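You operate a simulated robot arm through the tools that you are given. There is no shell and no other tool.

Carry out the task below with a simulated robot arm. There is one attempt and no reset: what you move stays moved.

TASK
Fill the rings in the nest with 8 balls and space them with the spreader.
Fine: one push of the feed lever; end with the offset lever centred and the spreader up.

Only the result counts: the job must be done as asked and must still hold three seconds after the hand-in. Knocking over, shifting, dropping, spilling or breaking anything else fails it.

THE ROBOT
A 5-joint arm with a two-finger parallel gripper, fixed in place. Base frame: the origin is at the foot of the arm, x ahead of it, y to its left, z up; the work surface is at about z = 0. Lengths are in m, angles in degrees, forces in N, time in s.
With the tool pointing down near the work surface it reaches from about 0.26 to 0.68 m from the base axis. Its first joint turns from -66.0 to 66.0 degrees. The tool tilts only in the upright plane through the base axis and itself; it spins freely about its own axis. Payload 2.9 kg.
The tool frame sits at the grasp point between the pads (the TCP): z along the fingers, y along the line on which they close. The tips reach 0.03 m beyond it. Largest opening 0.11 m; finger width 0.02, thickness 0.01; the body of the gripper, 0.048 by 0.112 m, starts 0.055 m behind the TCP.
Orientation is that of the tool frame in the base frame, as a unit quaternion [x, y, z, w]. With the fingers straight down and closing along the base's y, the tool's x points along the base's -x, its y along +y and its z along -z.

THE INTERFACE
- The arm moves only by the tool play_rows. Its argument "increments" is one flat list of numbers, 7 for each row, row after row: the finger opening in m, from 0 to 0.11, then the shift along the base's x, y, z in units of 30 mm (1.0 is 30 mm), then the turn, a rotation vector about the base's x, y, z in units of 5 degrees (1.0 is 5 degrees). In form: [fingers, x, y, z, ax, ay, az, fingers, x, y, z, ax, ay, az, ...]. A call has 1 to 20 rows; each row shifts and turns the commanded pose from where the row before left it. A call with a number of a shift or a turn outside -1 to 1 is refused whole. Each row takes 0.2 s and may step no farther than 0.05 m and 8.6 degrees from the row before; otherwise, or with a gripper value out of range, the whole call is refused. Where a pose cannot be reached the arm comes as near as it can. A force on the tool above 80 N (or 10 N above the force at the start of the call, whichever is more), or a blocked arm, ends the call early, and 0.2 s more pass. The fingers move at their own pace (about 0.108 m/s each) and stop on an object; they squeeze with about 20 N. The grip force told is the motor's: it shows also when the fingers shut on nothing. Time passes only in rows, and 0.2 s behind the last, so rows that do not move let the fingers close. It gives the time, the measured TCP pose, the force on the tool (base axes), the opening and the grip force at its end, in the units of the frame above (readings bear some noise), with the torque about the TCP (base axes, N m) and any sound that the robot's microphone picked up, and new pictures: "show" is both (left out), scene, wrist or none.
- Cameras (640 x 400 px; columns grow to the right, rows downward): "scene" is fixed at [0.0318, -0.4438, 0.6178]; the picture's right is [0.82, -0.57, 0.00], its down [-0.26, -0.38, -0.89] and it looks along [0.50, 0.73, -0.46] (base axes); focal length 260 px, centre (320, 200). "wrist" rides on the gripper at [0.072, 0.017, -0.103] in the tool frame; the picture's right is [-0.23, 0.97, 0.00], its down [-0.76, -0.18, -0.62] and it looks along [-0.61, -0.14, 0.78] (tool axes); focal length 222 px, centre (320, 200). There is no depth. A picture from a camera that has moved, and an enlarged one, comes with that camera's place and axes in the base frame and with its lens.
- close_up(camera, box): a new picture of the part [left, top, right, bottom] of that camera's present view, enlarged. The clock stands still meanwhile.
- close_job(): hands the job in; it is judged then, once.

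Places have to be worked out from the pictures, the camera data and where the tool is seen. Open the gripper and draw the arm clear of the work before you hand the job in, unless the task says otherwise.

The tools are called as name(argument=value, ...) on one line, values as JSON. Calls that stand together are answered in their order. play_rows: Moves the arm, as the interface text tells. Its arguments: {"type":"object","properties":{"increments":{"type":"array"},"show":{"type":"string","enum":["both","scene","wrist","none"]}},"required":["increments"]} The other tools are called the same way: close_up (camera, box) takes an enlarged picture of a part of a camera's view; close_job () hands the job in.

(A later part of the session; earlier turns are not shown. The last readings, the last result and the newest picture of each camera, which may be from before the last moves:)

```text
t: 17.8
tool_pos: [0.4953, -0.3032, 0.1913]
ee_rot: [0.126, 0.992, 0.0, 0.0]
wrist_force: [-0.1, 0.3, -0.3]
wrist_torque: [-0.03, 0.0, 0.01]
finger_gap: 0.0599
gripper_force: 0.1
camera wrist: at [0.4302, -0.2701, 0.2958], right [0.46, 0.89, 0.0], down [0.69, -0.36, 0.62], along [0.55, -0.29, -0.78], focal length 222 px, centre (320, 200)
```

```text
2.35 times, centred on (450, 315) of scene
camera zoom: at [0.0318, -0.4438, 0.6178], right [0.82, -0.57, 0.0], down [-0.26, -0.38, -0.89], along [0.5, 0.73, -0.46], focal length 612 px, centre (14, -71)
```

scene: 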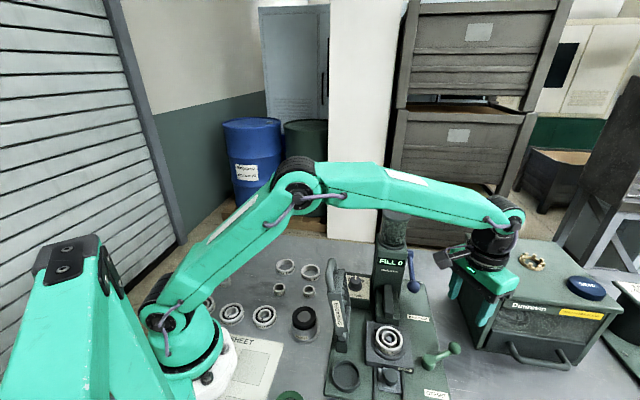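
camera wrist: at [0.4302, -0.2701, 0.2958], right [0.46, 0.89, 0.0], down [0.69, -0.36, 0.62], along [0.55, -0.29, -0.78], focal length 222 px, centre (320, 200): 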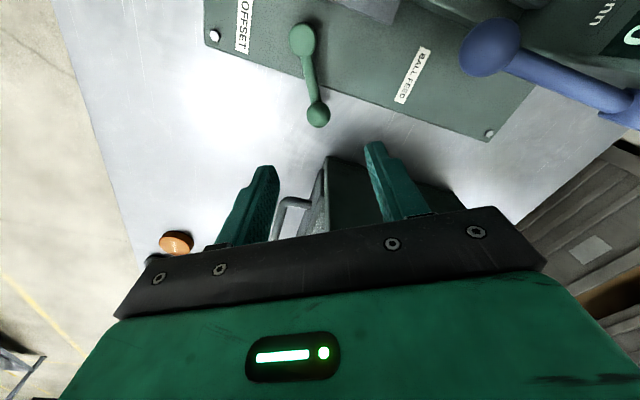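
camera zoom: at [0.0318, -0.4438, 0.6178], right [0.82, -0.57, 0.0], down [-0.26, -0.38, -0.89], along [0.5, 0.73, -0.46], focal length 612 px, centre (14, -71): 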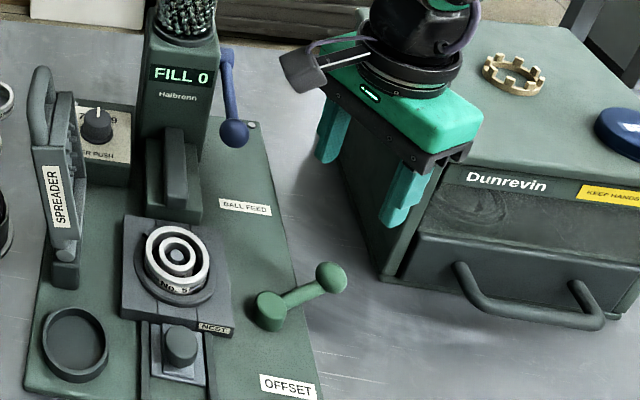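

The ball checks out at (0.502, -0.310), and the tool is about 7 mm short in x and y. I correct this and descend to just above the ball.

play_rows(increments=[0.06, 0.22, -0.22, -0.5, 0, 0, 0, 0.06, 0, 0, -1, 0, 0, 0, 0.06, 0, 0, -1, 0, 0, 0, 0.06, 0, 0, -0.7, 0, 0, 0, 0.06, 0, 0, 0, 0, 0, 0], show="both")

close_up(camera="wrist", box=[230, 70, 410, 240])

close_up(camera="scene", box=[380, 250, 520, 400])

```text
t: 19.0
tool_pos: [0.5006, -0.3106, 0.0963]
ee_rot: [0.126, 0.992, 0.0, 0.0]
wrist_force: [1.0, 0.2, 0.2]
wrist_torque: [0.02, 0.01, 0.02]
finger_gap: 0.0601
gripper_force: 0.2
camera wrist: at [0.4364, -0.2762, 0.201], right [0.46, 0.89, 0.0], down [0.69, -0.36, 0.62], along [0.55, -0.29, -0.78], focal length 222 px, centre (320, 200)
```

scene: 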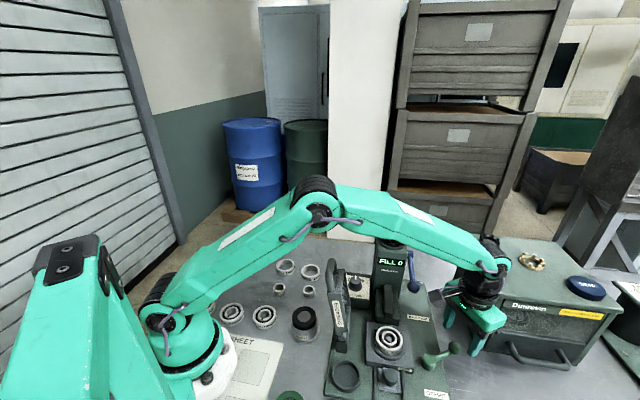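
wrist: 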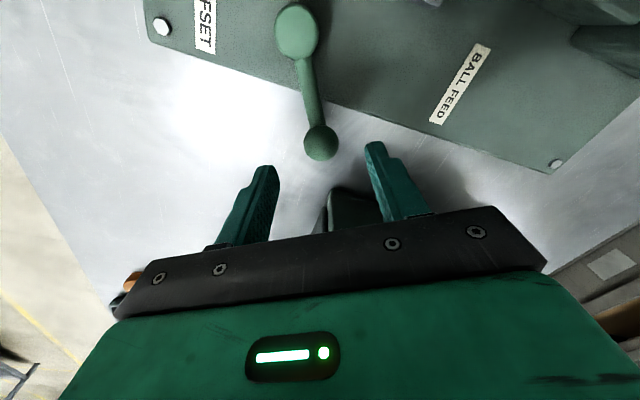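

```text
2.35 times, centred on (320, 155) of wrist
camera zoom: at [0.4364, -0.2762, 0.201], right [0.46, 0.89, 0.0], down [0.69, -0.36, 0.62], along [0.55, -0.29, -0.78], focal length 523 px, centre (320, 306)
```

zoom: 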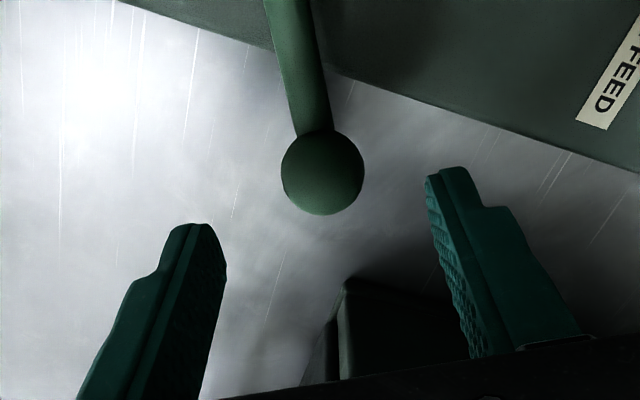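

```text
2.67 times, centred on (450, 325) of scene
camera zoom: at [0.0318, -0.4438, 0.6178], right [0.82, -0.57, 0.0], down [-0.26, -0.38, -0.89], along [0.5, 0.73, -0.46], focal length 694 px, centre (-27, -133)
```

zoom: 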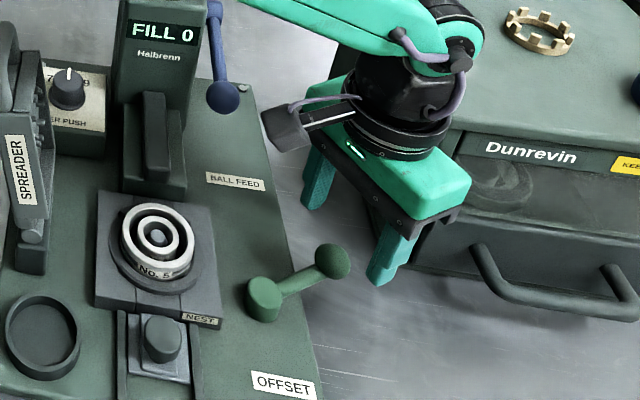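

The ball is centred between the open fingers, and the gripper clears the cabinet corner by over 2 cm. I lower the fingers to straddle the ball and close on it.

play_rows(increments=[0.06, 0, 0, -0.85, 0, 0, 0, 0.06, 0, 0, -0.85, 0, 0, 0, 0.06, 0, 0, 0, 0, 0, 0, 0.04, 0, 0, 0, 0, 0, 0, 0.02, 0, 0, 0, 0, 0, 0, 0.02, 0, 0, 0, 0, 0, 0], show="both")

close_up(camera="wrist", box=[230, 70, 410, 240])

close_up(camera="scene", box=[360, 310, 480, 400])

```text
t: 20.4
tool_pos: [0.5025, -0.3146, 0.0454]
ee_rot: [0.126, 0.992, 0.0, 0.001]
wrist_force: [2.8, -1.2, -2.6]
wrist_torque: [-0.01, -0.14, 0.02]
finger_gap: 0.0274
gripper_force: 44.7
camera wrist: at [0.4366, -0.2787, 0.1496], right [0.46, 0.89, 0.0], down [0.69, -0.36, 0.62], along [0.55, -0.29, -0.78], focal length 222 px, centre (320, 200)
```

scene: 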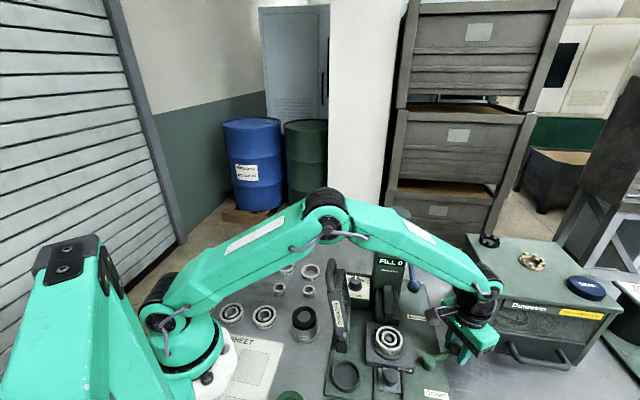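
wrist: 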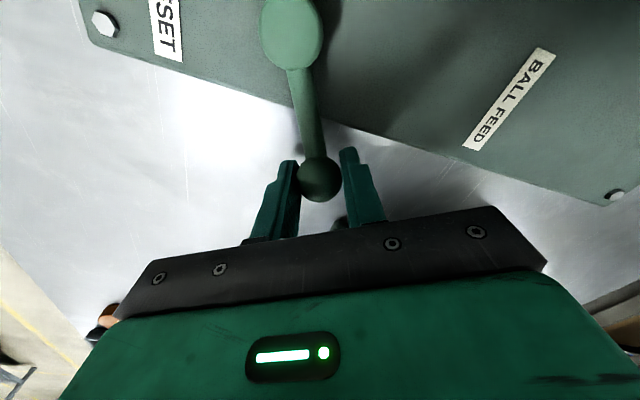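

```text
2.35 times, centred on (320, 155) of wrist
camera zoom: at [0.4366, -0.2787, 0.1496], right [0.46, 0.89, 0.0], down [0.69, -0.36, 0.62], along [0.55, -0.29, -0.78], focal length 523 px, centre (320, 306)
```

zoom: 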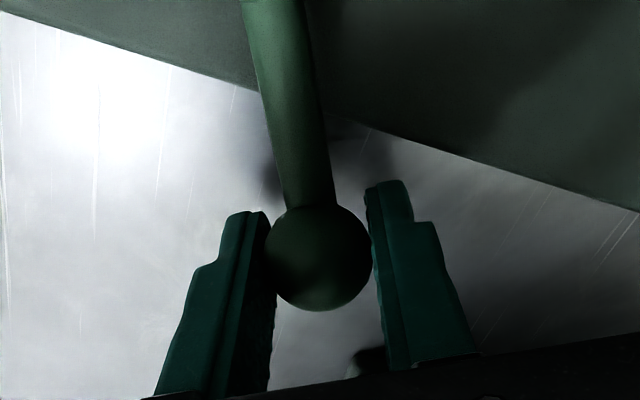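

```text
4.44 times, centred on (420, 355) of scene
camera zoom: at [0.0318, -0.4438, 0.6178], right [0.82, -0.57, 0.0], down [-0.26, -0.38, -0.89], along [0.5, 0.73, -0.46], focal length 1157 px, centre (-124, -489)
```

zoom: 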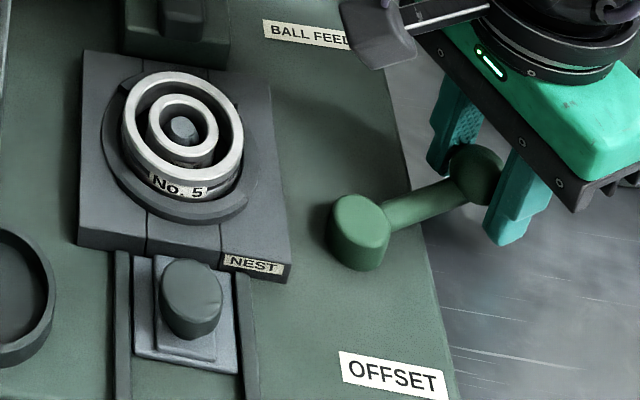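

The lever ball is gripped. I swing it 10° clockwise (toward the machine front) along its arc to see whether that way moves freely and shifts the inner ring.

play_rows(increments=[0.02, -0.063, -0.2, 0, 0, 0, -1, 0.02, -0.08, -0.19, 0, 0, 0, -1, 0.02, 0, 0, 0, 0, 0, 0], show="scene")

close_up(camera="scene", box=[360, 310, 480, 400])

```text
t: 21.2
tool_pos: [0.4975, -0.3261, 0.0461]
ee_rot: [0.213, 0.977, 0.0, -0.001]
wrist_force: [-3.0, -4.9, -5.1]
wrist_torque: [-0.06, -0.05, 0.45]
finger_gap: 0.0271
gripper_force: 44.9
```

scene: 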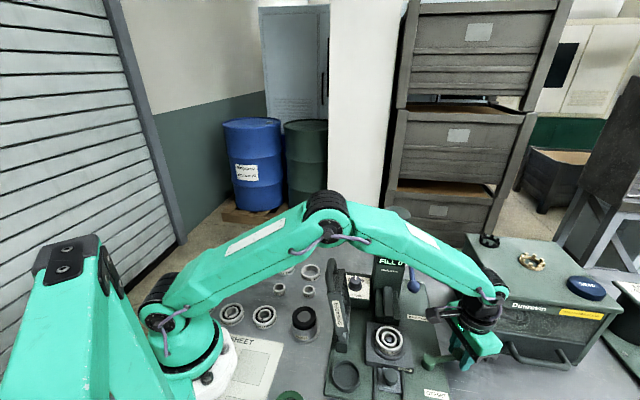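

```text
4.44 times, centred on (420, 355) of scene
camera zoom: at [0.0318, -0.4438, 0.6178], right [0.82, -0.57, 0.0], down [-0.26, -0.38, -0.89], along [0.5, 0.73, -0.46], focal length 1157 px, centre (-124, -489)
```

zoom: 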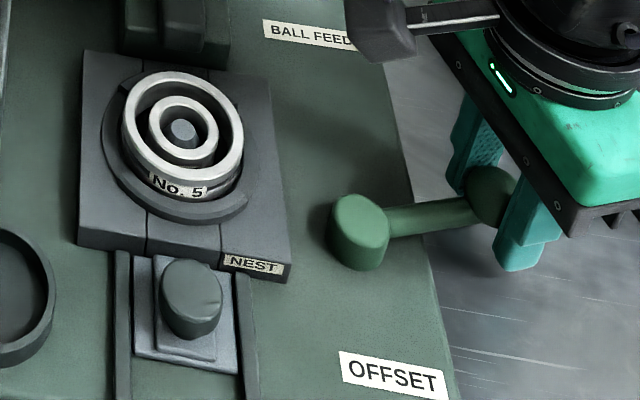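

The lever moves with only light force. I continue along the arc another 25°.

play_rows(increments=[0.02, -0.097, -0.187, 0, 0, 0, -1, 0.02, -0.113, -0.173, 0, 0, 0, -1, 0.02, -0.127, -0.163, 0, 0, 0, -1, 0.02, -0.14, -0.153, 0, 0, 0, -1, 0.02, -0.153, -0.14, 0, 0, 0, -1, 0.02, 0, 0, 0, 0, 0, 0], show="scene")

close_up(camera="scene", box=[360, 310, 480, 400])

```text
t: 22.6
tool_pos: [0.4785, -0.3476, 0.0455]
ee_rot: [0.419, 0.908, 0.0, -0.001]
wrist_force: [-6.9, 8.0, 5.5]
wrist_torque: [0.0, 0.01, 0.02]
finger_gap: 0.0273
gripper_force: 45.0
```

scene: 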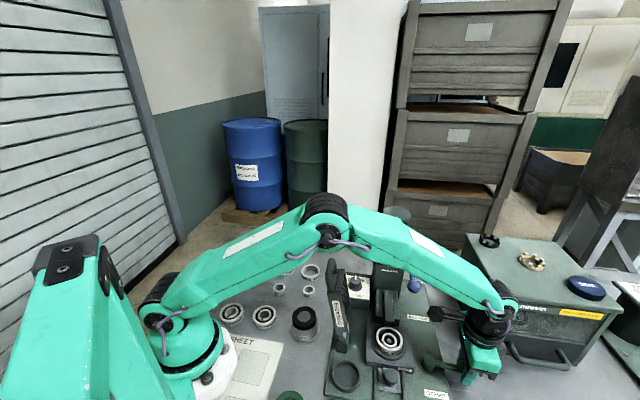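

```text
4.44 times, centred on (420, 355) of scene
camera zoom: at [0.0318, -0.4437, 0.6179], right [0.82, -0.57, 0.0], down [-0.26, -0.38, -0.89], along [0.5, 0.73, -0.46], focal length 1157 px, centre (-124, -489)
```

zoom: 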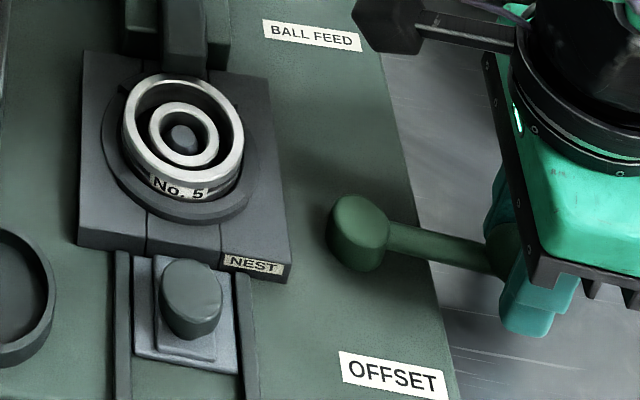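

The inner ring is shifting toward the front, so this is the right way and the crescent opens at the chute side. I continue along the arc, watching the force for the stop.

play_rows(increments=[0.02, -0.167, -0.127, 0, 0, 0, -1, 0.02, -0.177, -0.11, 0, 0, 0, -1, 0.02, -0.183, -0.097, 0, 0, 0, -1, 0.02, 0, 0, 0, 0, 0, 0], show="scene")

close_up(camera="scene", box=[360, 310, 480, 400])

```text
t: 23.6
tool_pos: [0.4615, -0.3579, 0.045]
ee_rot: [0.534, 0.845, 0.0, -0.002]
wrist_force: [-9.2, 25.8, 6.4]
wrist_torque: [-0.33, -0.25, -0.15]
finger_gap: 0.0268
gripper_force: 44.7
```

scene: 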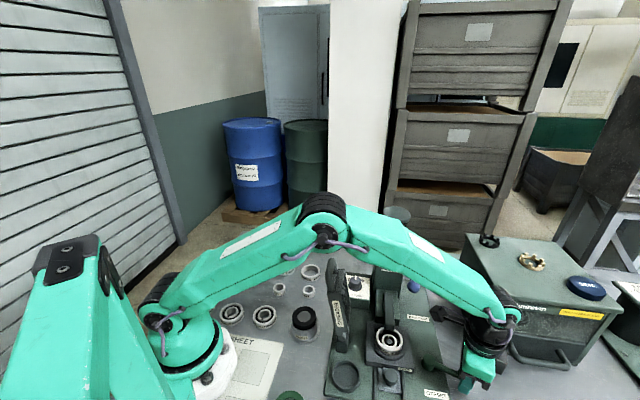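

```text
4.44 times, centred on (420, 355) of scene
camera zoom: at [0.0318, -0.4437, 0.6179], right [0.82, -0.57, 0.0], down [-0.26, -0.38, -0.89], along [0.5, 0.73, -0.46], focal length 1157 px, centre (-124, -489)
```

zoom: 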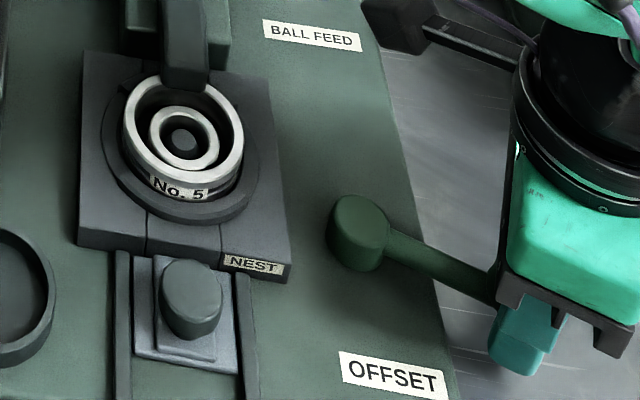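

The lever is now past the mid direction, and the chute tongue is sliding out over the rings with it. The force is mostly radial (my arc is slightly wide), so I pull in about 3 mm and continue.

play_rows(increments=[0.02, -0.233, 0.02, 0, 0, 0, -1, 0.02, -0.2, -0.05, 0, 0, 0, -1, 0.02, 0, 0, 0, 0, 0, 0], show="scene")

close_up(camera="scene", box=[360, 310, 480, 400])

```text
t: 24.4
tool_pos: [0.4527, -0.3626, 0.0455]
ee_rot: [0.605, 0.796, 0.0, 0.004]
wrist_force: [24.1, -16.0, -24.1]
wrist_torque: [-0.23, -0.17, -0.12]
finger_gap: 0.0271
gripper_force: 45.0
```

scene: 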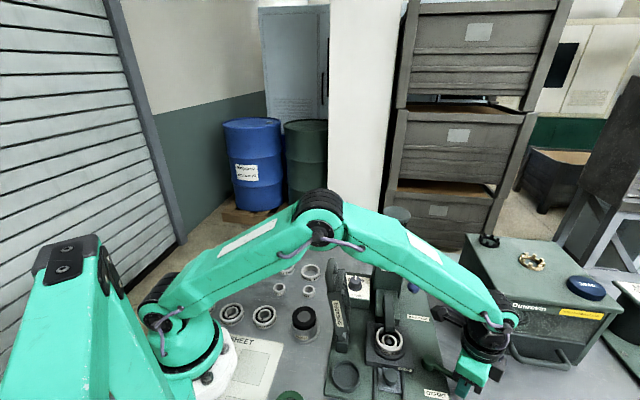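

```text
4.44 times, centred on (420, 355) of scene
camera zoom: at [0.032, -0.4439, 0.6178], right [0.82, -0.57, 0.0], down [-0.26, -0.38, -0.89], along [0.5, 0.73, -0.46], focal length 1157 px, centre (-124, -489)
```

zoom: 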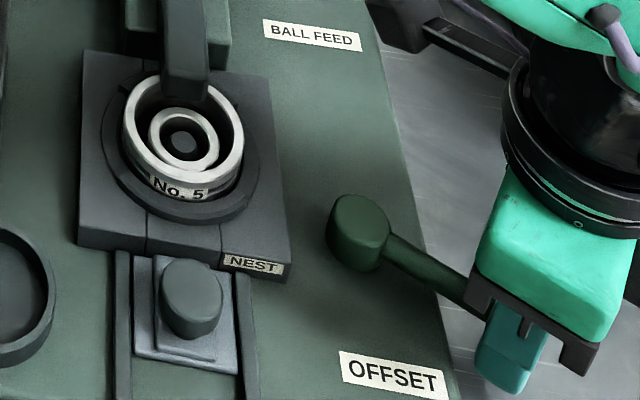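

A tangential resistance of about 18 N has appeared near azimuth -75°, so the stop is near. I nudge a few degrees further with the radial error relaxed to confirm.

play_rows(increments=[0.02, -0.1, -0.09, 0, 0, 0, -0.6, 0.02, 0, 0, 0, 0, 0, 0], show="both")

close_up(camera="scene", box=[360, 310, 420, 360])

close_up(camera="scene", box=[360, 310, 480, 400])

```text
t: 25.0
tool_pos: [0.45, -0.3612, 0.0464]
ee_rot: [0.624, 0.781, 0.0, 0.004]
wrist_force: [46.5, 6.6, -23.0]
wrist_torque: [0.33, -0.17, -0.17]
finger_gap: 0.0272
gripper_force: 44.9
camera wrist: at [0.4509, -0.2857, 0.1498], right [1.0, -0.01, 0.01], down [-0.01, -0.78, 0.63], along [0.0, -0.63, -0.78], focal length 222 px, centre (320, 200)
```

scene: 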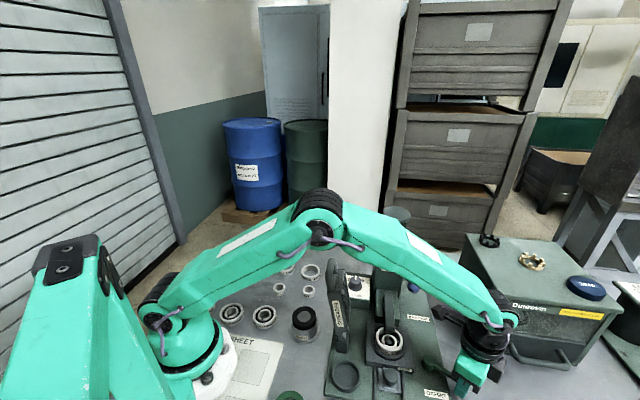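
wrist: 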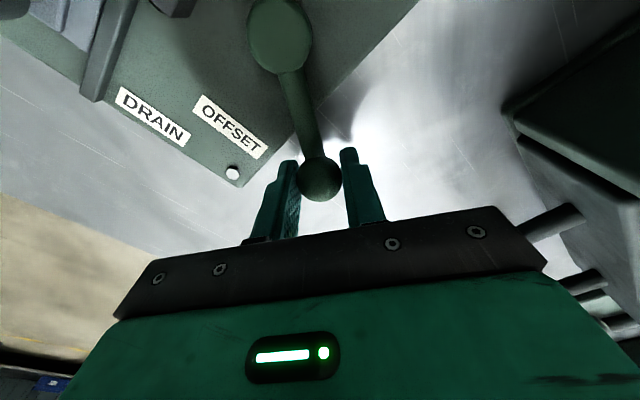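

```text
8.00 times, centred on (390, 335) of scene
camera zoom: at [0.032, -0.4439, 0.6177], right [0.82, -0.57, 0.0], down [-0.26, -0.38, -0.89], along [0.5, 0.73, -0.46], focal length 2082 px, centre (-240, -880)
```

zoom: 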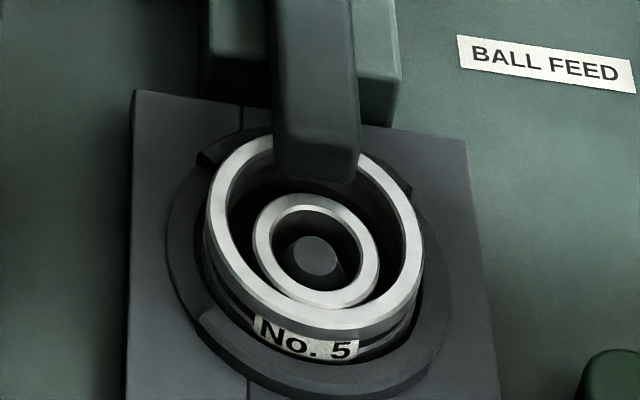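

```text
4.44 times, centred on (420, 355) of scene
camera zoom: at [0.032, -0.4439, 0.6177], right [0.82, -0.57, 0.0], down [-0.26, -0.38, -0.89], along [0.5, 0.73, -0.46], focal length 1157 px, centre (-124, -489)
```

zoom: 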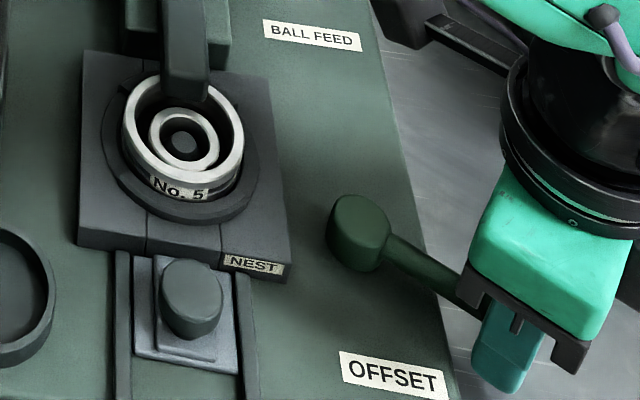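

The inner ring is pressed to the front, the tongue is over the open crescent, and the lever is hard at its stop (about 46 N). I ease the pressure, open the fingers, rise and check that the lever stays.

play_rows(increments=[0.02, 0.1, 0.03, 0, 0, 0, 0, 0.04, 0, 0, 0, 0, 0, 0, 0.06, 0, 0, 0, 0, 0, 0, 0.06, 0, 0, 0.5, 0, 0, 0, 0.06, 0, 0, 1, 0, 0, 0, 0.06, 0, 0, 1, 0, 0, 0, 0.06, 0, 0, 1, 0, 0, 0, 0.06, 0, 0, 1, 0, 0, 0, 0.06, 0, 0, 1, 0, 0, 0, 0.06, 0, 0, 1, 0, 0, 0], show="both")

close_up(camera="scene", box=[360, 310, 480, 400])

```text
t: 27.2
tool_pos: [0.451, -0.3627, 0.2405]
ee_rot: [0.626, 0.78, 0.0, 0.001]
wrist_force: [0.4, 0.9, 0.7]
wrist_torque: [0.0, -0.02, -0.01]
finger_gap: 0.06
gripper_force: 0.1
camera wrist: at [0.4524, -0.2865, 0.3446], right [1.0, -0.01, 0.0], down [-0.01, -0.78, 0.62], along [-0.01, -0.62, -0.78], focal length 222 px, centre (320, 200)
```

scene: 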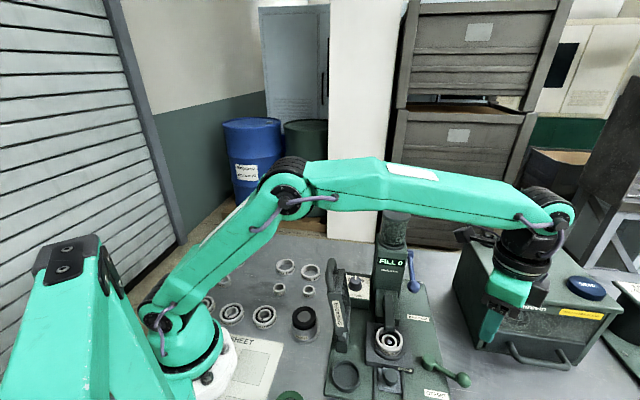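
wrist: 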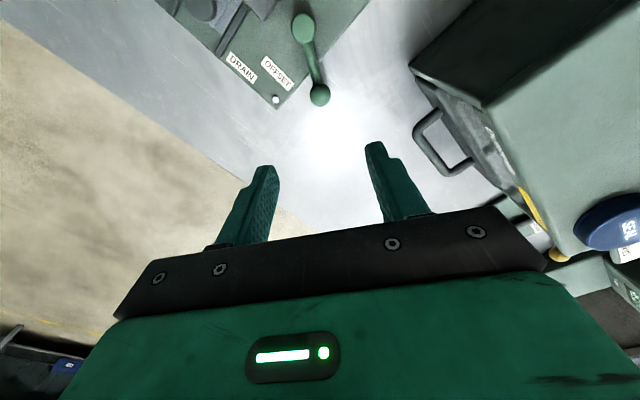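

```text
4.44 times, centred on (420, 355) of scene
camera zoom: at [0.0318, -0.4438, 0.6178], right [0.82, -0.57, 0.0], down [-0.26, -0.38, -0.89], along [0.5, 0.73, -0.46], focal length 1157 px, centre (-124, -489)
```

zoom: 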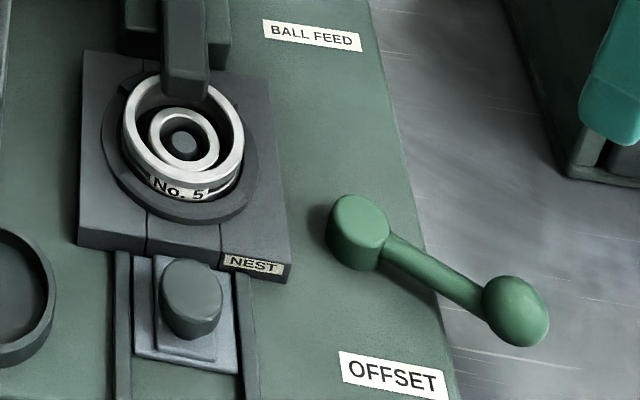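

The lever stays at full offset. Next is the feed lever: its ball is at about (0.485, -0.190, 0.14) and hinged behind it, so I'll press down on it with one finger of the opened gripper to keep the body off the column. I turn to yaw 0 and move in above it, offset.

play_rows(increments=[0.1, 0.07, 0.246, 0.5, 0, 0, 1, 0.1, 0.07, 0.246, 0.5, 0, 0, 1, 0.1, 0.07, 0.246, 0, 0, 0, 1, 0.1, 0.07, 0.246, 0, 0, 0, 1, 0.1, 0.07, 0.246, 0, 0, 0, 1, 0.1, 0.07, 0.246, 0, 0, 0, 1, 0.1, 0.07, 0.246, 0, 0, 0, 1, 0.1, 0.07, 0.246, 0, 0, 0, 1, 0.1, 0.07, 0.246, 0, 0, 0, 1, 0.1, 0.07, 0.246, 0, 0, 0, 1, 0.1, 0.07, 0.246, 0, 0, 0, 1, 0.1, 0.07, 0.246, 0, 0, 0, 1, 0.1, 0.07, 0.246, 0, 0, 0, 1, 0.1, 0.07, 0.246, 0, 0, 0, 1, 0.1, 0.07, 0.246, 0, 0, 0, 1, 0.1, 0.07, 0.246, 0, 0, 0, 0.5, 0.1, 0, 0, 0, 0, 0, 0], show="both")

close_up(camera="scene", box=[360, 180, 520, 320])

close_up(camera="wrist", box=[300, 0, 560, 230])

```text
t: 30.8
tool_pos: [0.4842, -0.2438, 0.2696]
ee_rot: [-0.001, 1.0, 0.0, -0.001]
wrist_force: [0.2, 0.1, 0.2]
wrist_torque: [-0.03, 0.0, 0.0]
finger_gap: 0.1
gripper_force: 0.2
camera wrist: at [0.412, -0.226, 0.3735], right [0.23, 0.97, 0.0], down [0.76, -0.18, 0.62], along [0.61, -0.14, -0.78], focal length 222 px, centre (320, 200)
```

scene: 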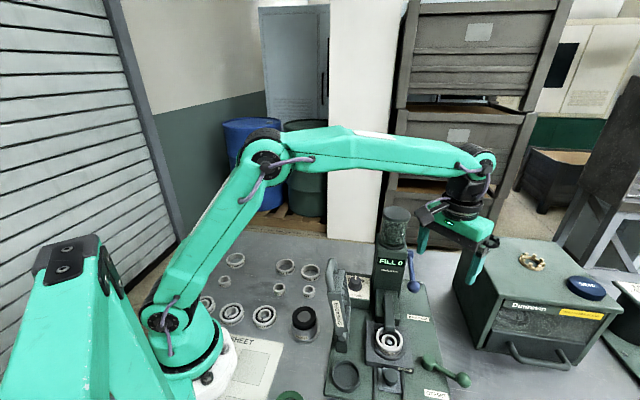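
wrist: 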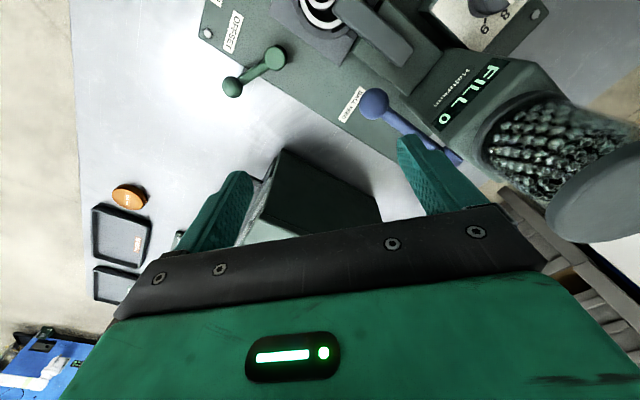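

```text
2.86 times, centred on (440, 250) of scene
camera zoom: at [0.0318, -0.4437, 0.6178], right [0.82, -0.57, 0.0], down [-0.26, -0.38, -0.89], along [0.5, 0.73, -0.46], focal length 744 px, centre (-23, 57)
```

zoom: 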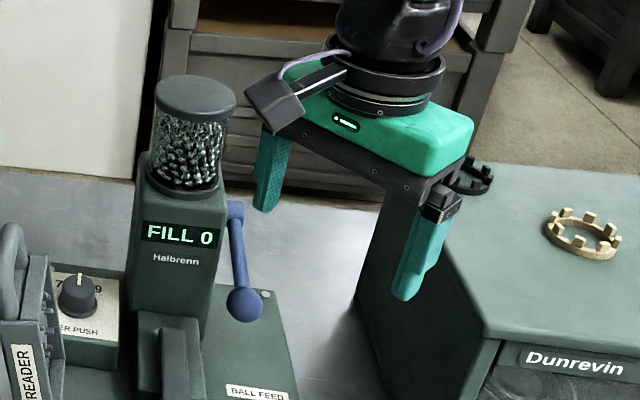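

```text
1.74 times, centred on (430, 115) of wrist
camera zoom: at [0.412, -0.226, 0.3735], right [0.23, 0.97, 0.0], down [0.76, -0.18, 0.62], along [0.61, -0.14, -0.78], focal length 386 px, centre (129, 348)
```

zoom: 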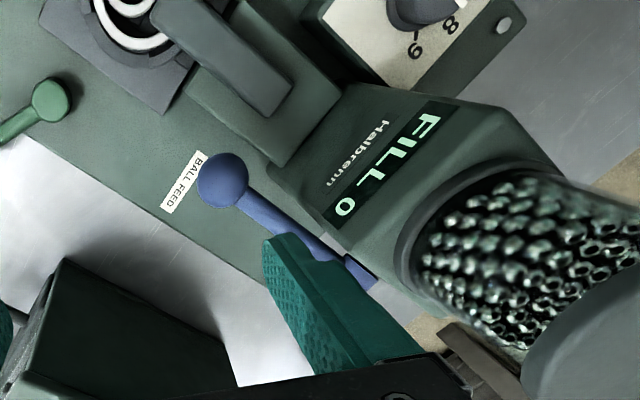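

Refined, the feed ball is at about (0.486, -0.188, 0.137), with its top near 0.153. I descend so the left finger's tip sits just above the ball and check alignment before pressing.

play_rows(increments=[0.1, 0.05, 0.02, -0.9, 0, 0, 0, 0.1, 0, 0, -0.9, 0, 0, 0, 0.1, 0, 0, -0.7, 0, 0, 0, 0.1, 0, 0, 0, 0, 0, 0], show="both")

close_up(camera="scene", box=[380, 220, 460, 310])

close_up(camera="wrist", box=[330, 60, 500, 230])

```text
t: 31.8
tool_pos: [0.4835, -0.2441, 0.1937]
ee_rot: [0.0, 1.0, 0.001, -0.001]
wrist_force: [0.7, -0.7, 0.2]
wrist_torque: [0.0, 0.03, 0.0]
finger_gap: 0.1
gripper_force: 0.0
camera wrist: at [0.4129, -0.227, 0.2994], right [0.23, 0.97, 0.0], down [0.76, -0.18, 0.62], along [0.61, -0.14, -0.78], focal length 222 px, centre (320, 200)
```

scene: 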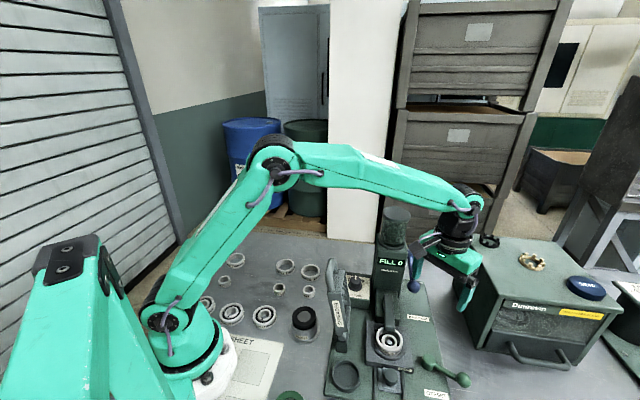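
wrist: 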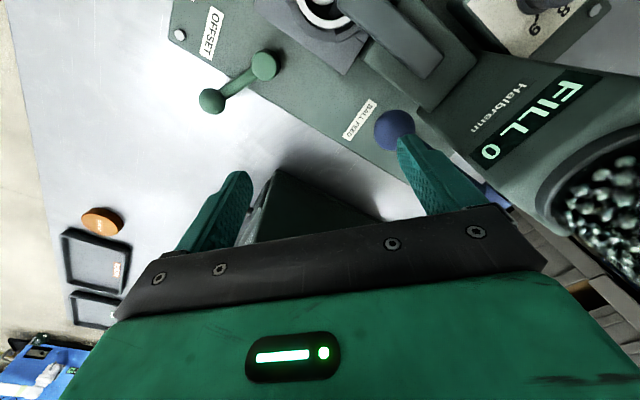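

```text
4.44 times, centred on (420, 265) of scene
camera zoom: at [0.0318, -0.4438, 0.6178], right [0.82, -0.57, 0.0], down [-0.26, -0.38, -0.89], along [0.5, 0.73, -0.46], focal length 1157 px, centre (-124, -89)
```

zoom: 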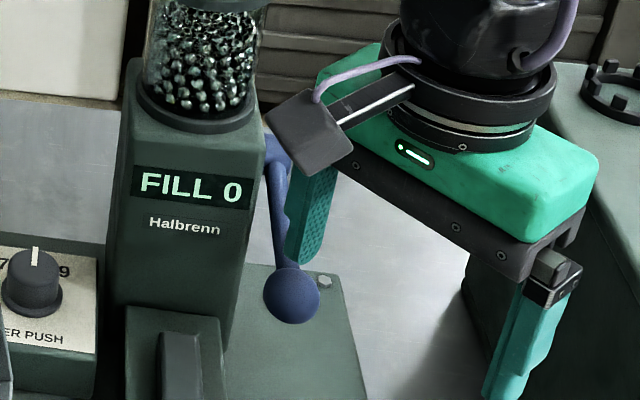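

```text
2.35 times, centred on (415, 145) of wrist
camera zoom: at [0.4129, -0.227, 0.2994], right [0.23, 0.97, 0.0], down [0.76, -0.18, 0.62], along [0.61, -0.14, -0.78], focal length 523 px, centre (96, 329)
```

zoom: 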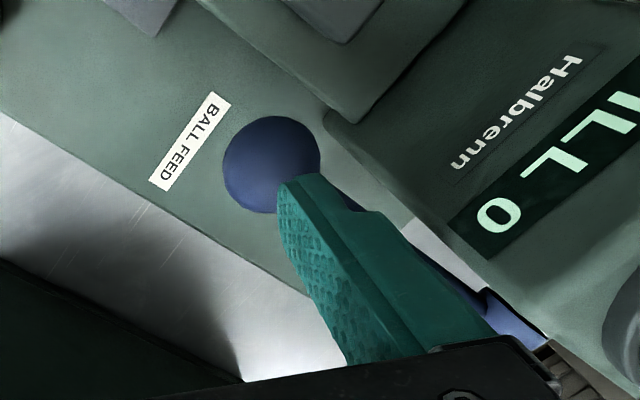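

The finger is about 4 mm short in x of the ball centre. I correct and start pressing gently (about 15 mm past contact) to confirm the lever hinges downward.

play_rows(increments=[0.1, 0.15, 0.04, 0, 0, 0, 0, 0.1, 0, 0, -0.37, 0, 0, 0, 0.1, 0.05, 0.05, -0.25, 0, 0, 0, 0.1, 0.05, 0.05, -0.25, 0, 0, 0], show="both")

close_up(camera="scene", box=[380, 220, 460, 310])

close_up(camera="wrist", box=[330, 60, 500, 230])

```text
t: 32.8
tool_pos: [0.4921, -0.2379, 0.1691]
ee_rot: [0.0, 1.0, 0.001, 0.0]
wrist_force: [-0.8, 0.5, 1.1]
wrist_torque: [0.06, 0.03, 0.04]
finger_gap: 0.1
gripper_force: 0.1
camera wrist: at [0.4205, -0.2214, 0.2732], right [0.23, 0.97, 0.0], down [0.76, -0.18, 0.62], along [0.61, -0.14, -0.78], focal length 222 px, centre (320, 200)
```

scene: 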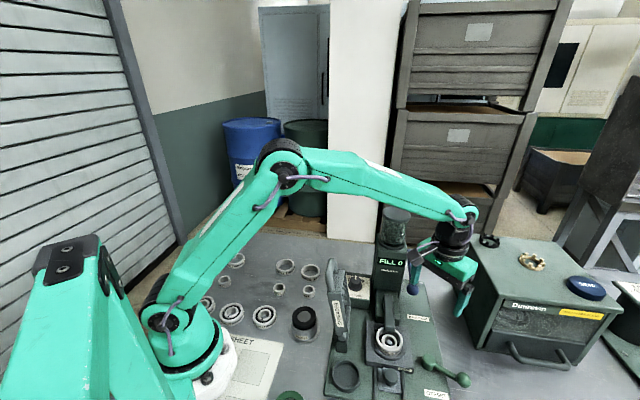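
wrist: 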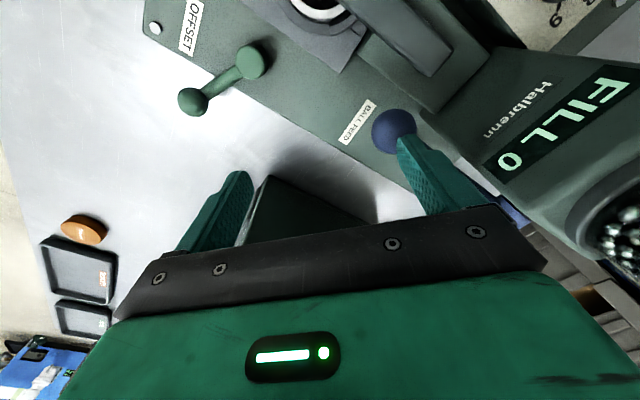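

```text
4.44 times, centred on (420, 265) of scene
camera zoom: at [0.0318, -0.4438, 0.6179], right [0.82, -0.57, 0.0], down [-0.26, -0.38, -0.89], along [0.5, 0.73, -0.46], focal length 1157 px, centre (-124, -89)
```

zoom: 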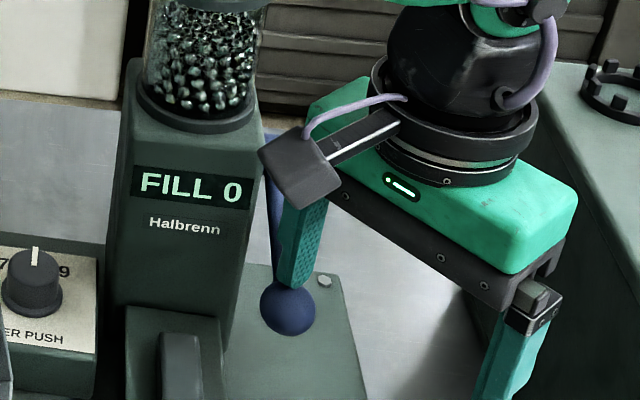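

```text
2.35 times, centred on (415, 145) of wrist
camera zoom: at [0.4205, -0.2214, 0.2732], right [0.23, 0.97, 0.0], down [0.76, -0.18, 0.62], along [0.61, -0.14, -0.78], focal length 523 px, centre (96, 329)
```

zoom: 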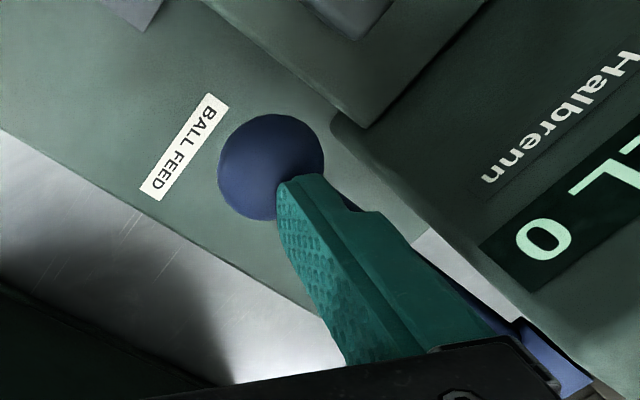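

The ball yields downward with almost no force (it dropped about 12 mm), so the lever hinges as expected. I continue the same single push down along its arc without releasing.

play_rows(increments=[0.1, 0.03, 0.03, -0.25, 0, 0, 0, 0.1, 0.06, 0.06, -0.25, 0, 0, 0, 0.1, 0.08, 0.08, -0.25, 0, 0, 0, 0.1, 0.09, 0.09, -0.25, 0, 0, 0], show="both")

close_up(camera="scene", box=[380, 220, 460, 310])

close_up(camera="wrist", box=[330, 60, 500, 230])

```text
t: 33.8
tool_pos: [0.5019, -0.2308, 0.1394]
ee_rot: [0.0, 1.0, 0.0, 0.0]
wrist_force: [-1.7, -0.8, 2.8]
wrist_torque: [0.13, 0.03, 0.06]
finger_gap: 0.0995
gripper_force: 0.0
camera wrist: at [0.4292, -0.2145, 0.2443], right [0.23, 0.97, 0.0], down [0.76, -0.18, 0.62], along [0.61, -0.14, -0.78], focal length 222 px, centre (320, 200)
```

scene: 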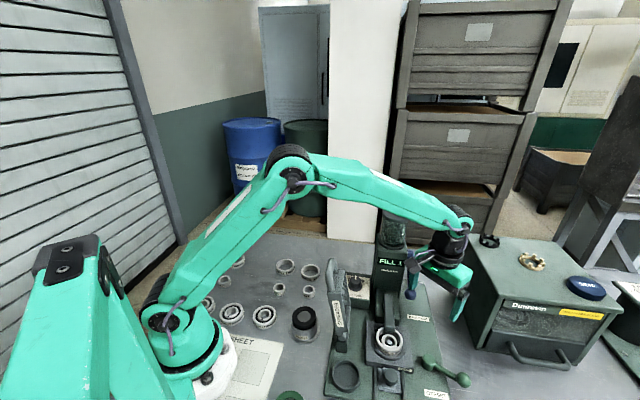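
wrist: 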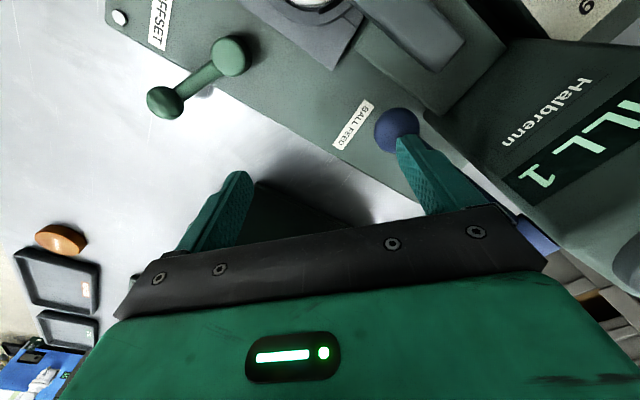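

```text
4.44 times, centred on (420, 265) of scene
camera zoom: at [0.0318, -0.4437, 0.6179], right [0.82, -0.57, 0.0], down [-0.26, -0.38, -0.89], along [0.5, 0.73, -0.46], focal length 1157 px, centre (-124, -89)
```

zoom: 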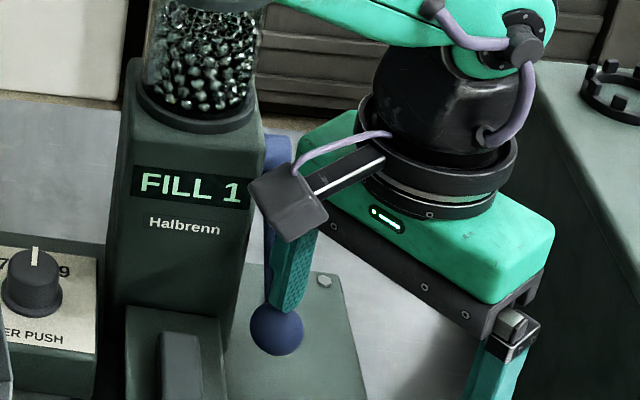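

```text
2.35 times, centred on (415, 145) of wrist
camera zoom: at [0.4292, -0.2145, 0.2443], right [0.23, 0.97, 0.0], down [0.76, -0.18, 0.62], along [0.61, -0.14, -0.78], focal length 523 px, centre (96, 329)
```

zoom: 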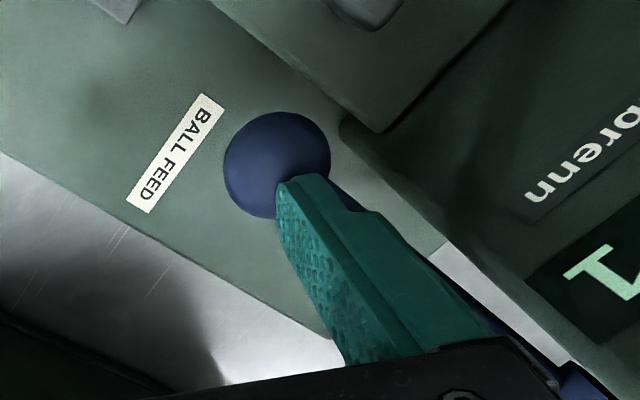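

The display now reads FILL 1, so balls have started to feed. I hold the lever still briefly to see whether the count continues on its own.

play_rows(increments=[0.1, 0, 0, 0, 0, 0, 0, 0.1, 0, 0, 0, 0, 0, 0], show="scene")

close_up(camera="scene", box=[370, 240, 440, 360])

```text
t: 34.4
tool_pos: [0.5018, -0.2318, 0.14]
ee_rot: [0.0, 1.0, 0.0, 0.001]
wrist_force: [-0.3, -1.6, 3.1]
wrist_torque: [0.14, 0.02, -0.03]
finger_gap: 0.0995
gripper_force: 0.2
```

scene: 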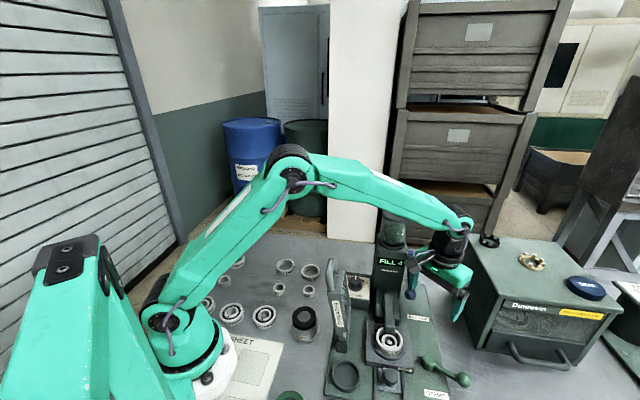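

```text
3.33 times, centred on (405, 300) of scene
camera zoom: at [0.0318, -0.4437, 0.6179], right [0.82, -0.57, 0.0], down [-0.26, -0.38, -0.89], along [0.5, 0.73, -0.46], focal length 867 px, centre (37, -133)
```

zoom: 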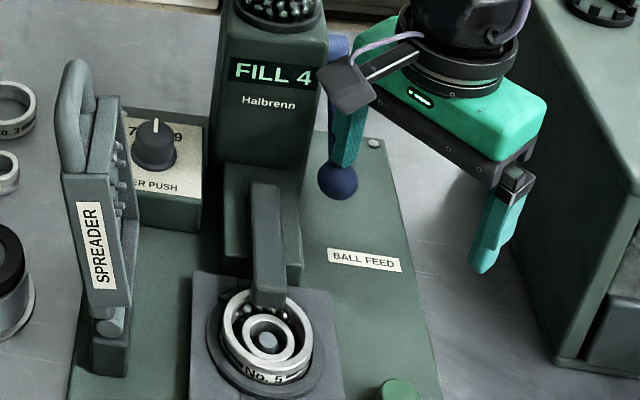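

The count runs on its own while held (FILL 4), about one ball per 0.2 s. I keep holding still until it stops.

play_rows(increments=[0.1, 0, 0, 0, 0, 0, 0, 0.1, 0, 0, 0, 0, 0, 0, 0.1, 0, 0, 0, 0, 0, 0, 0.1, 0, 0, 0, 0, 0, 0, 0.1, 0, 0, 0, 0, 0, 0, 0.1, 0, 0, 0, 0, 0, 0], show="scene")

close_up(camera="scene", box=[370, 240, 440, 360])

close_up(camera="scene", box=[370, 315, 415, 360])

```text
t: 35.8
tool_pos: [0.5012, -0.232, 0.1394]
ee_rot: [0.0, 1.0, 0.0, 0.0]
wrist_force: [2.1, -0.2, 4.3]
wrist_torque: [0.16, -0.03, -0.11]
finger_gap: 0.0996
gripper_force: 0.1
```

scene: 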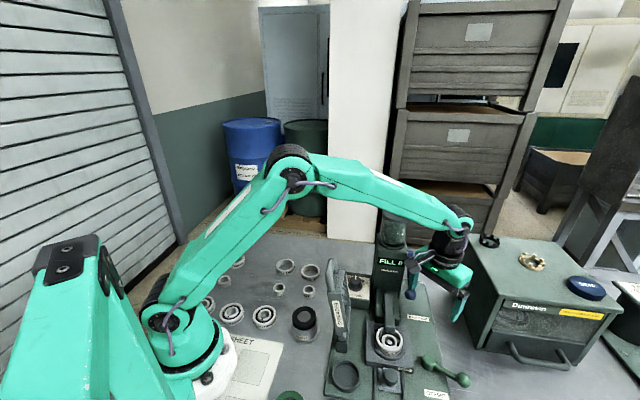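

```text
3.33 times, centred on (405, 300) of scene
camera zoom: at [0.0318, -0.4437, 0.6179], right [0.82, -0.57, 0.0], down [-0.26, -0.38, -0.89], along [0.5, 0.73, -0.46], focal length 867 px, centre (37, -133)
```

zoom: 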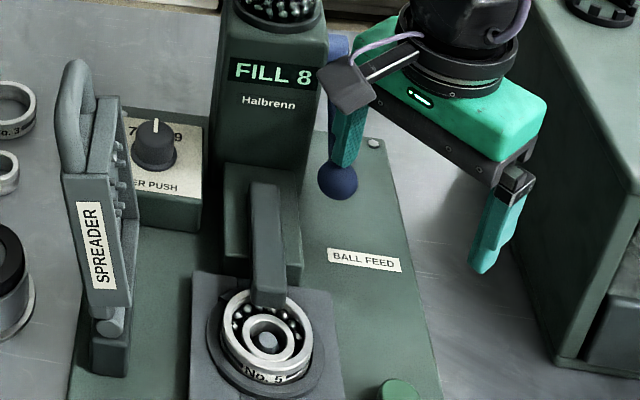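

```text
8.89 times, centred on (392, 338) of scene
camera zoom: at [0.0318, -0.4437, 0.6179], right [0.82, -0.57, 0.0], down [-0.26, -0.38, -0.89], along [0.5, 0.73, -0.46], focal length 2313 px, centre (-324, -1022)
```

zoom: 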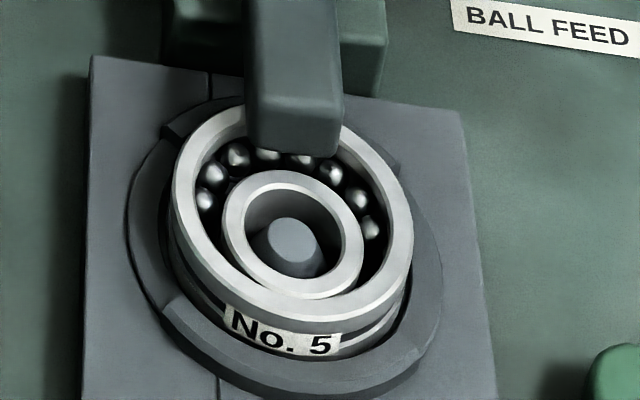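

FILL 8 is holding steady, with eight balls visible in the crescent. I release the lever in one smooth upward move and check the display.

play_rows(increments=[0.1, -0.15, -0.12, 0.8, 0, 0, 0, 0.1, -0.1, -0.1, 1, 0, 0, 0, 0.1, 0, 0, 1, 0, 0, 0, 0.1, 0, 0, 1, 0, 0, 0, 0.1, 0, 0, 0.7, 0, 0, 0, 0.1, 0, 0, 0, 0, 0, 0], show="both")

close_up(camera="scene", box=[370, 220, 440, 360])

```text
t: 37.2
tool_pos: [0.4939, -0.2374, 0.2743]
ee_rot: [0.0, 1.0, 0.0, 0.001]
wrist_force: [-0.4, 0.9, 0.6]
wrist_torque: [0.02, 0.0, 0.0]
finger_gap: 0.0999
gripper_force: 0.1
camera wrist: at [0.4214, -0.2198, 0.3782], right [0.23, 0.97, 0.0], down [0.76, -0.18, 0.62], along [0.61, -0.14, -0.78], focal length 222 px, centre (320, 200)
```

scene: 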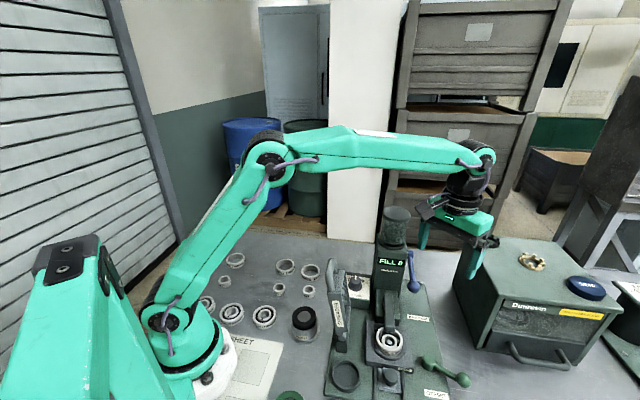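
wrist: 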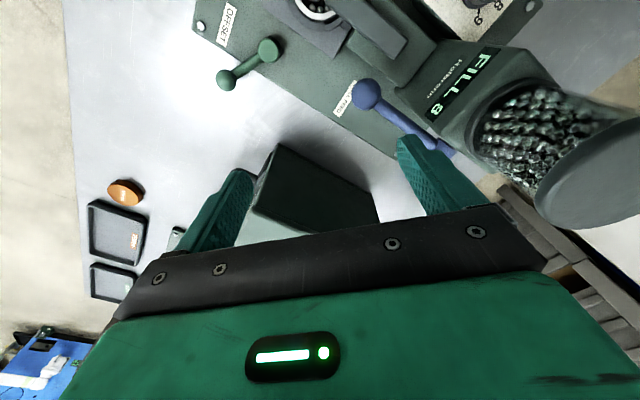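

```text
2.86 times, centred on (405, 290) of scene
camera zoom: at [0.0318, -0.4438, 0.6178], right [0.82, -0.57, 0.0], down [-0.26, -0.38, -0.89], along [0.5, 0.73, -0.46], focal length 744 px, centre (77, -57)
```

zoom: 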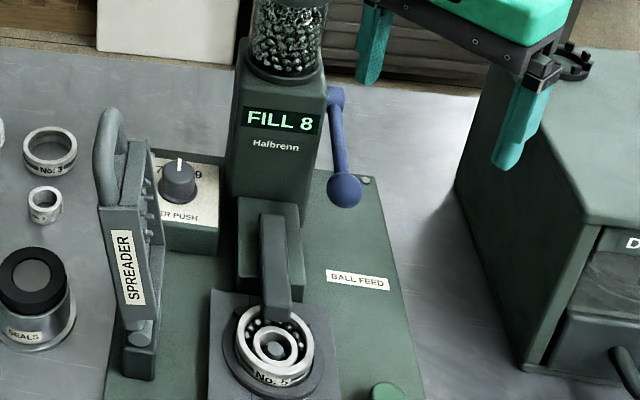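

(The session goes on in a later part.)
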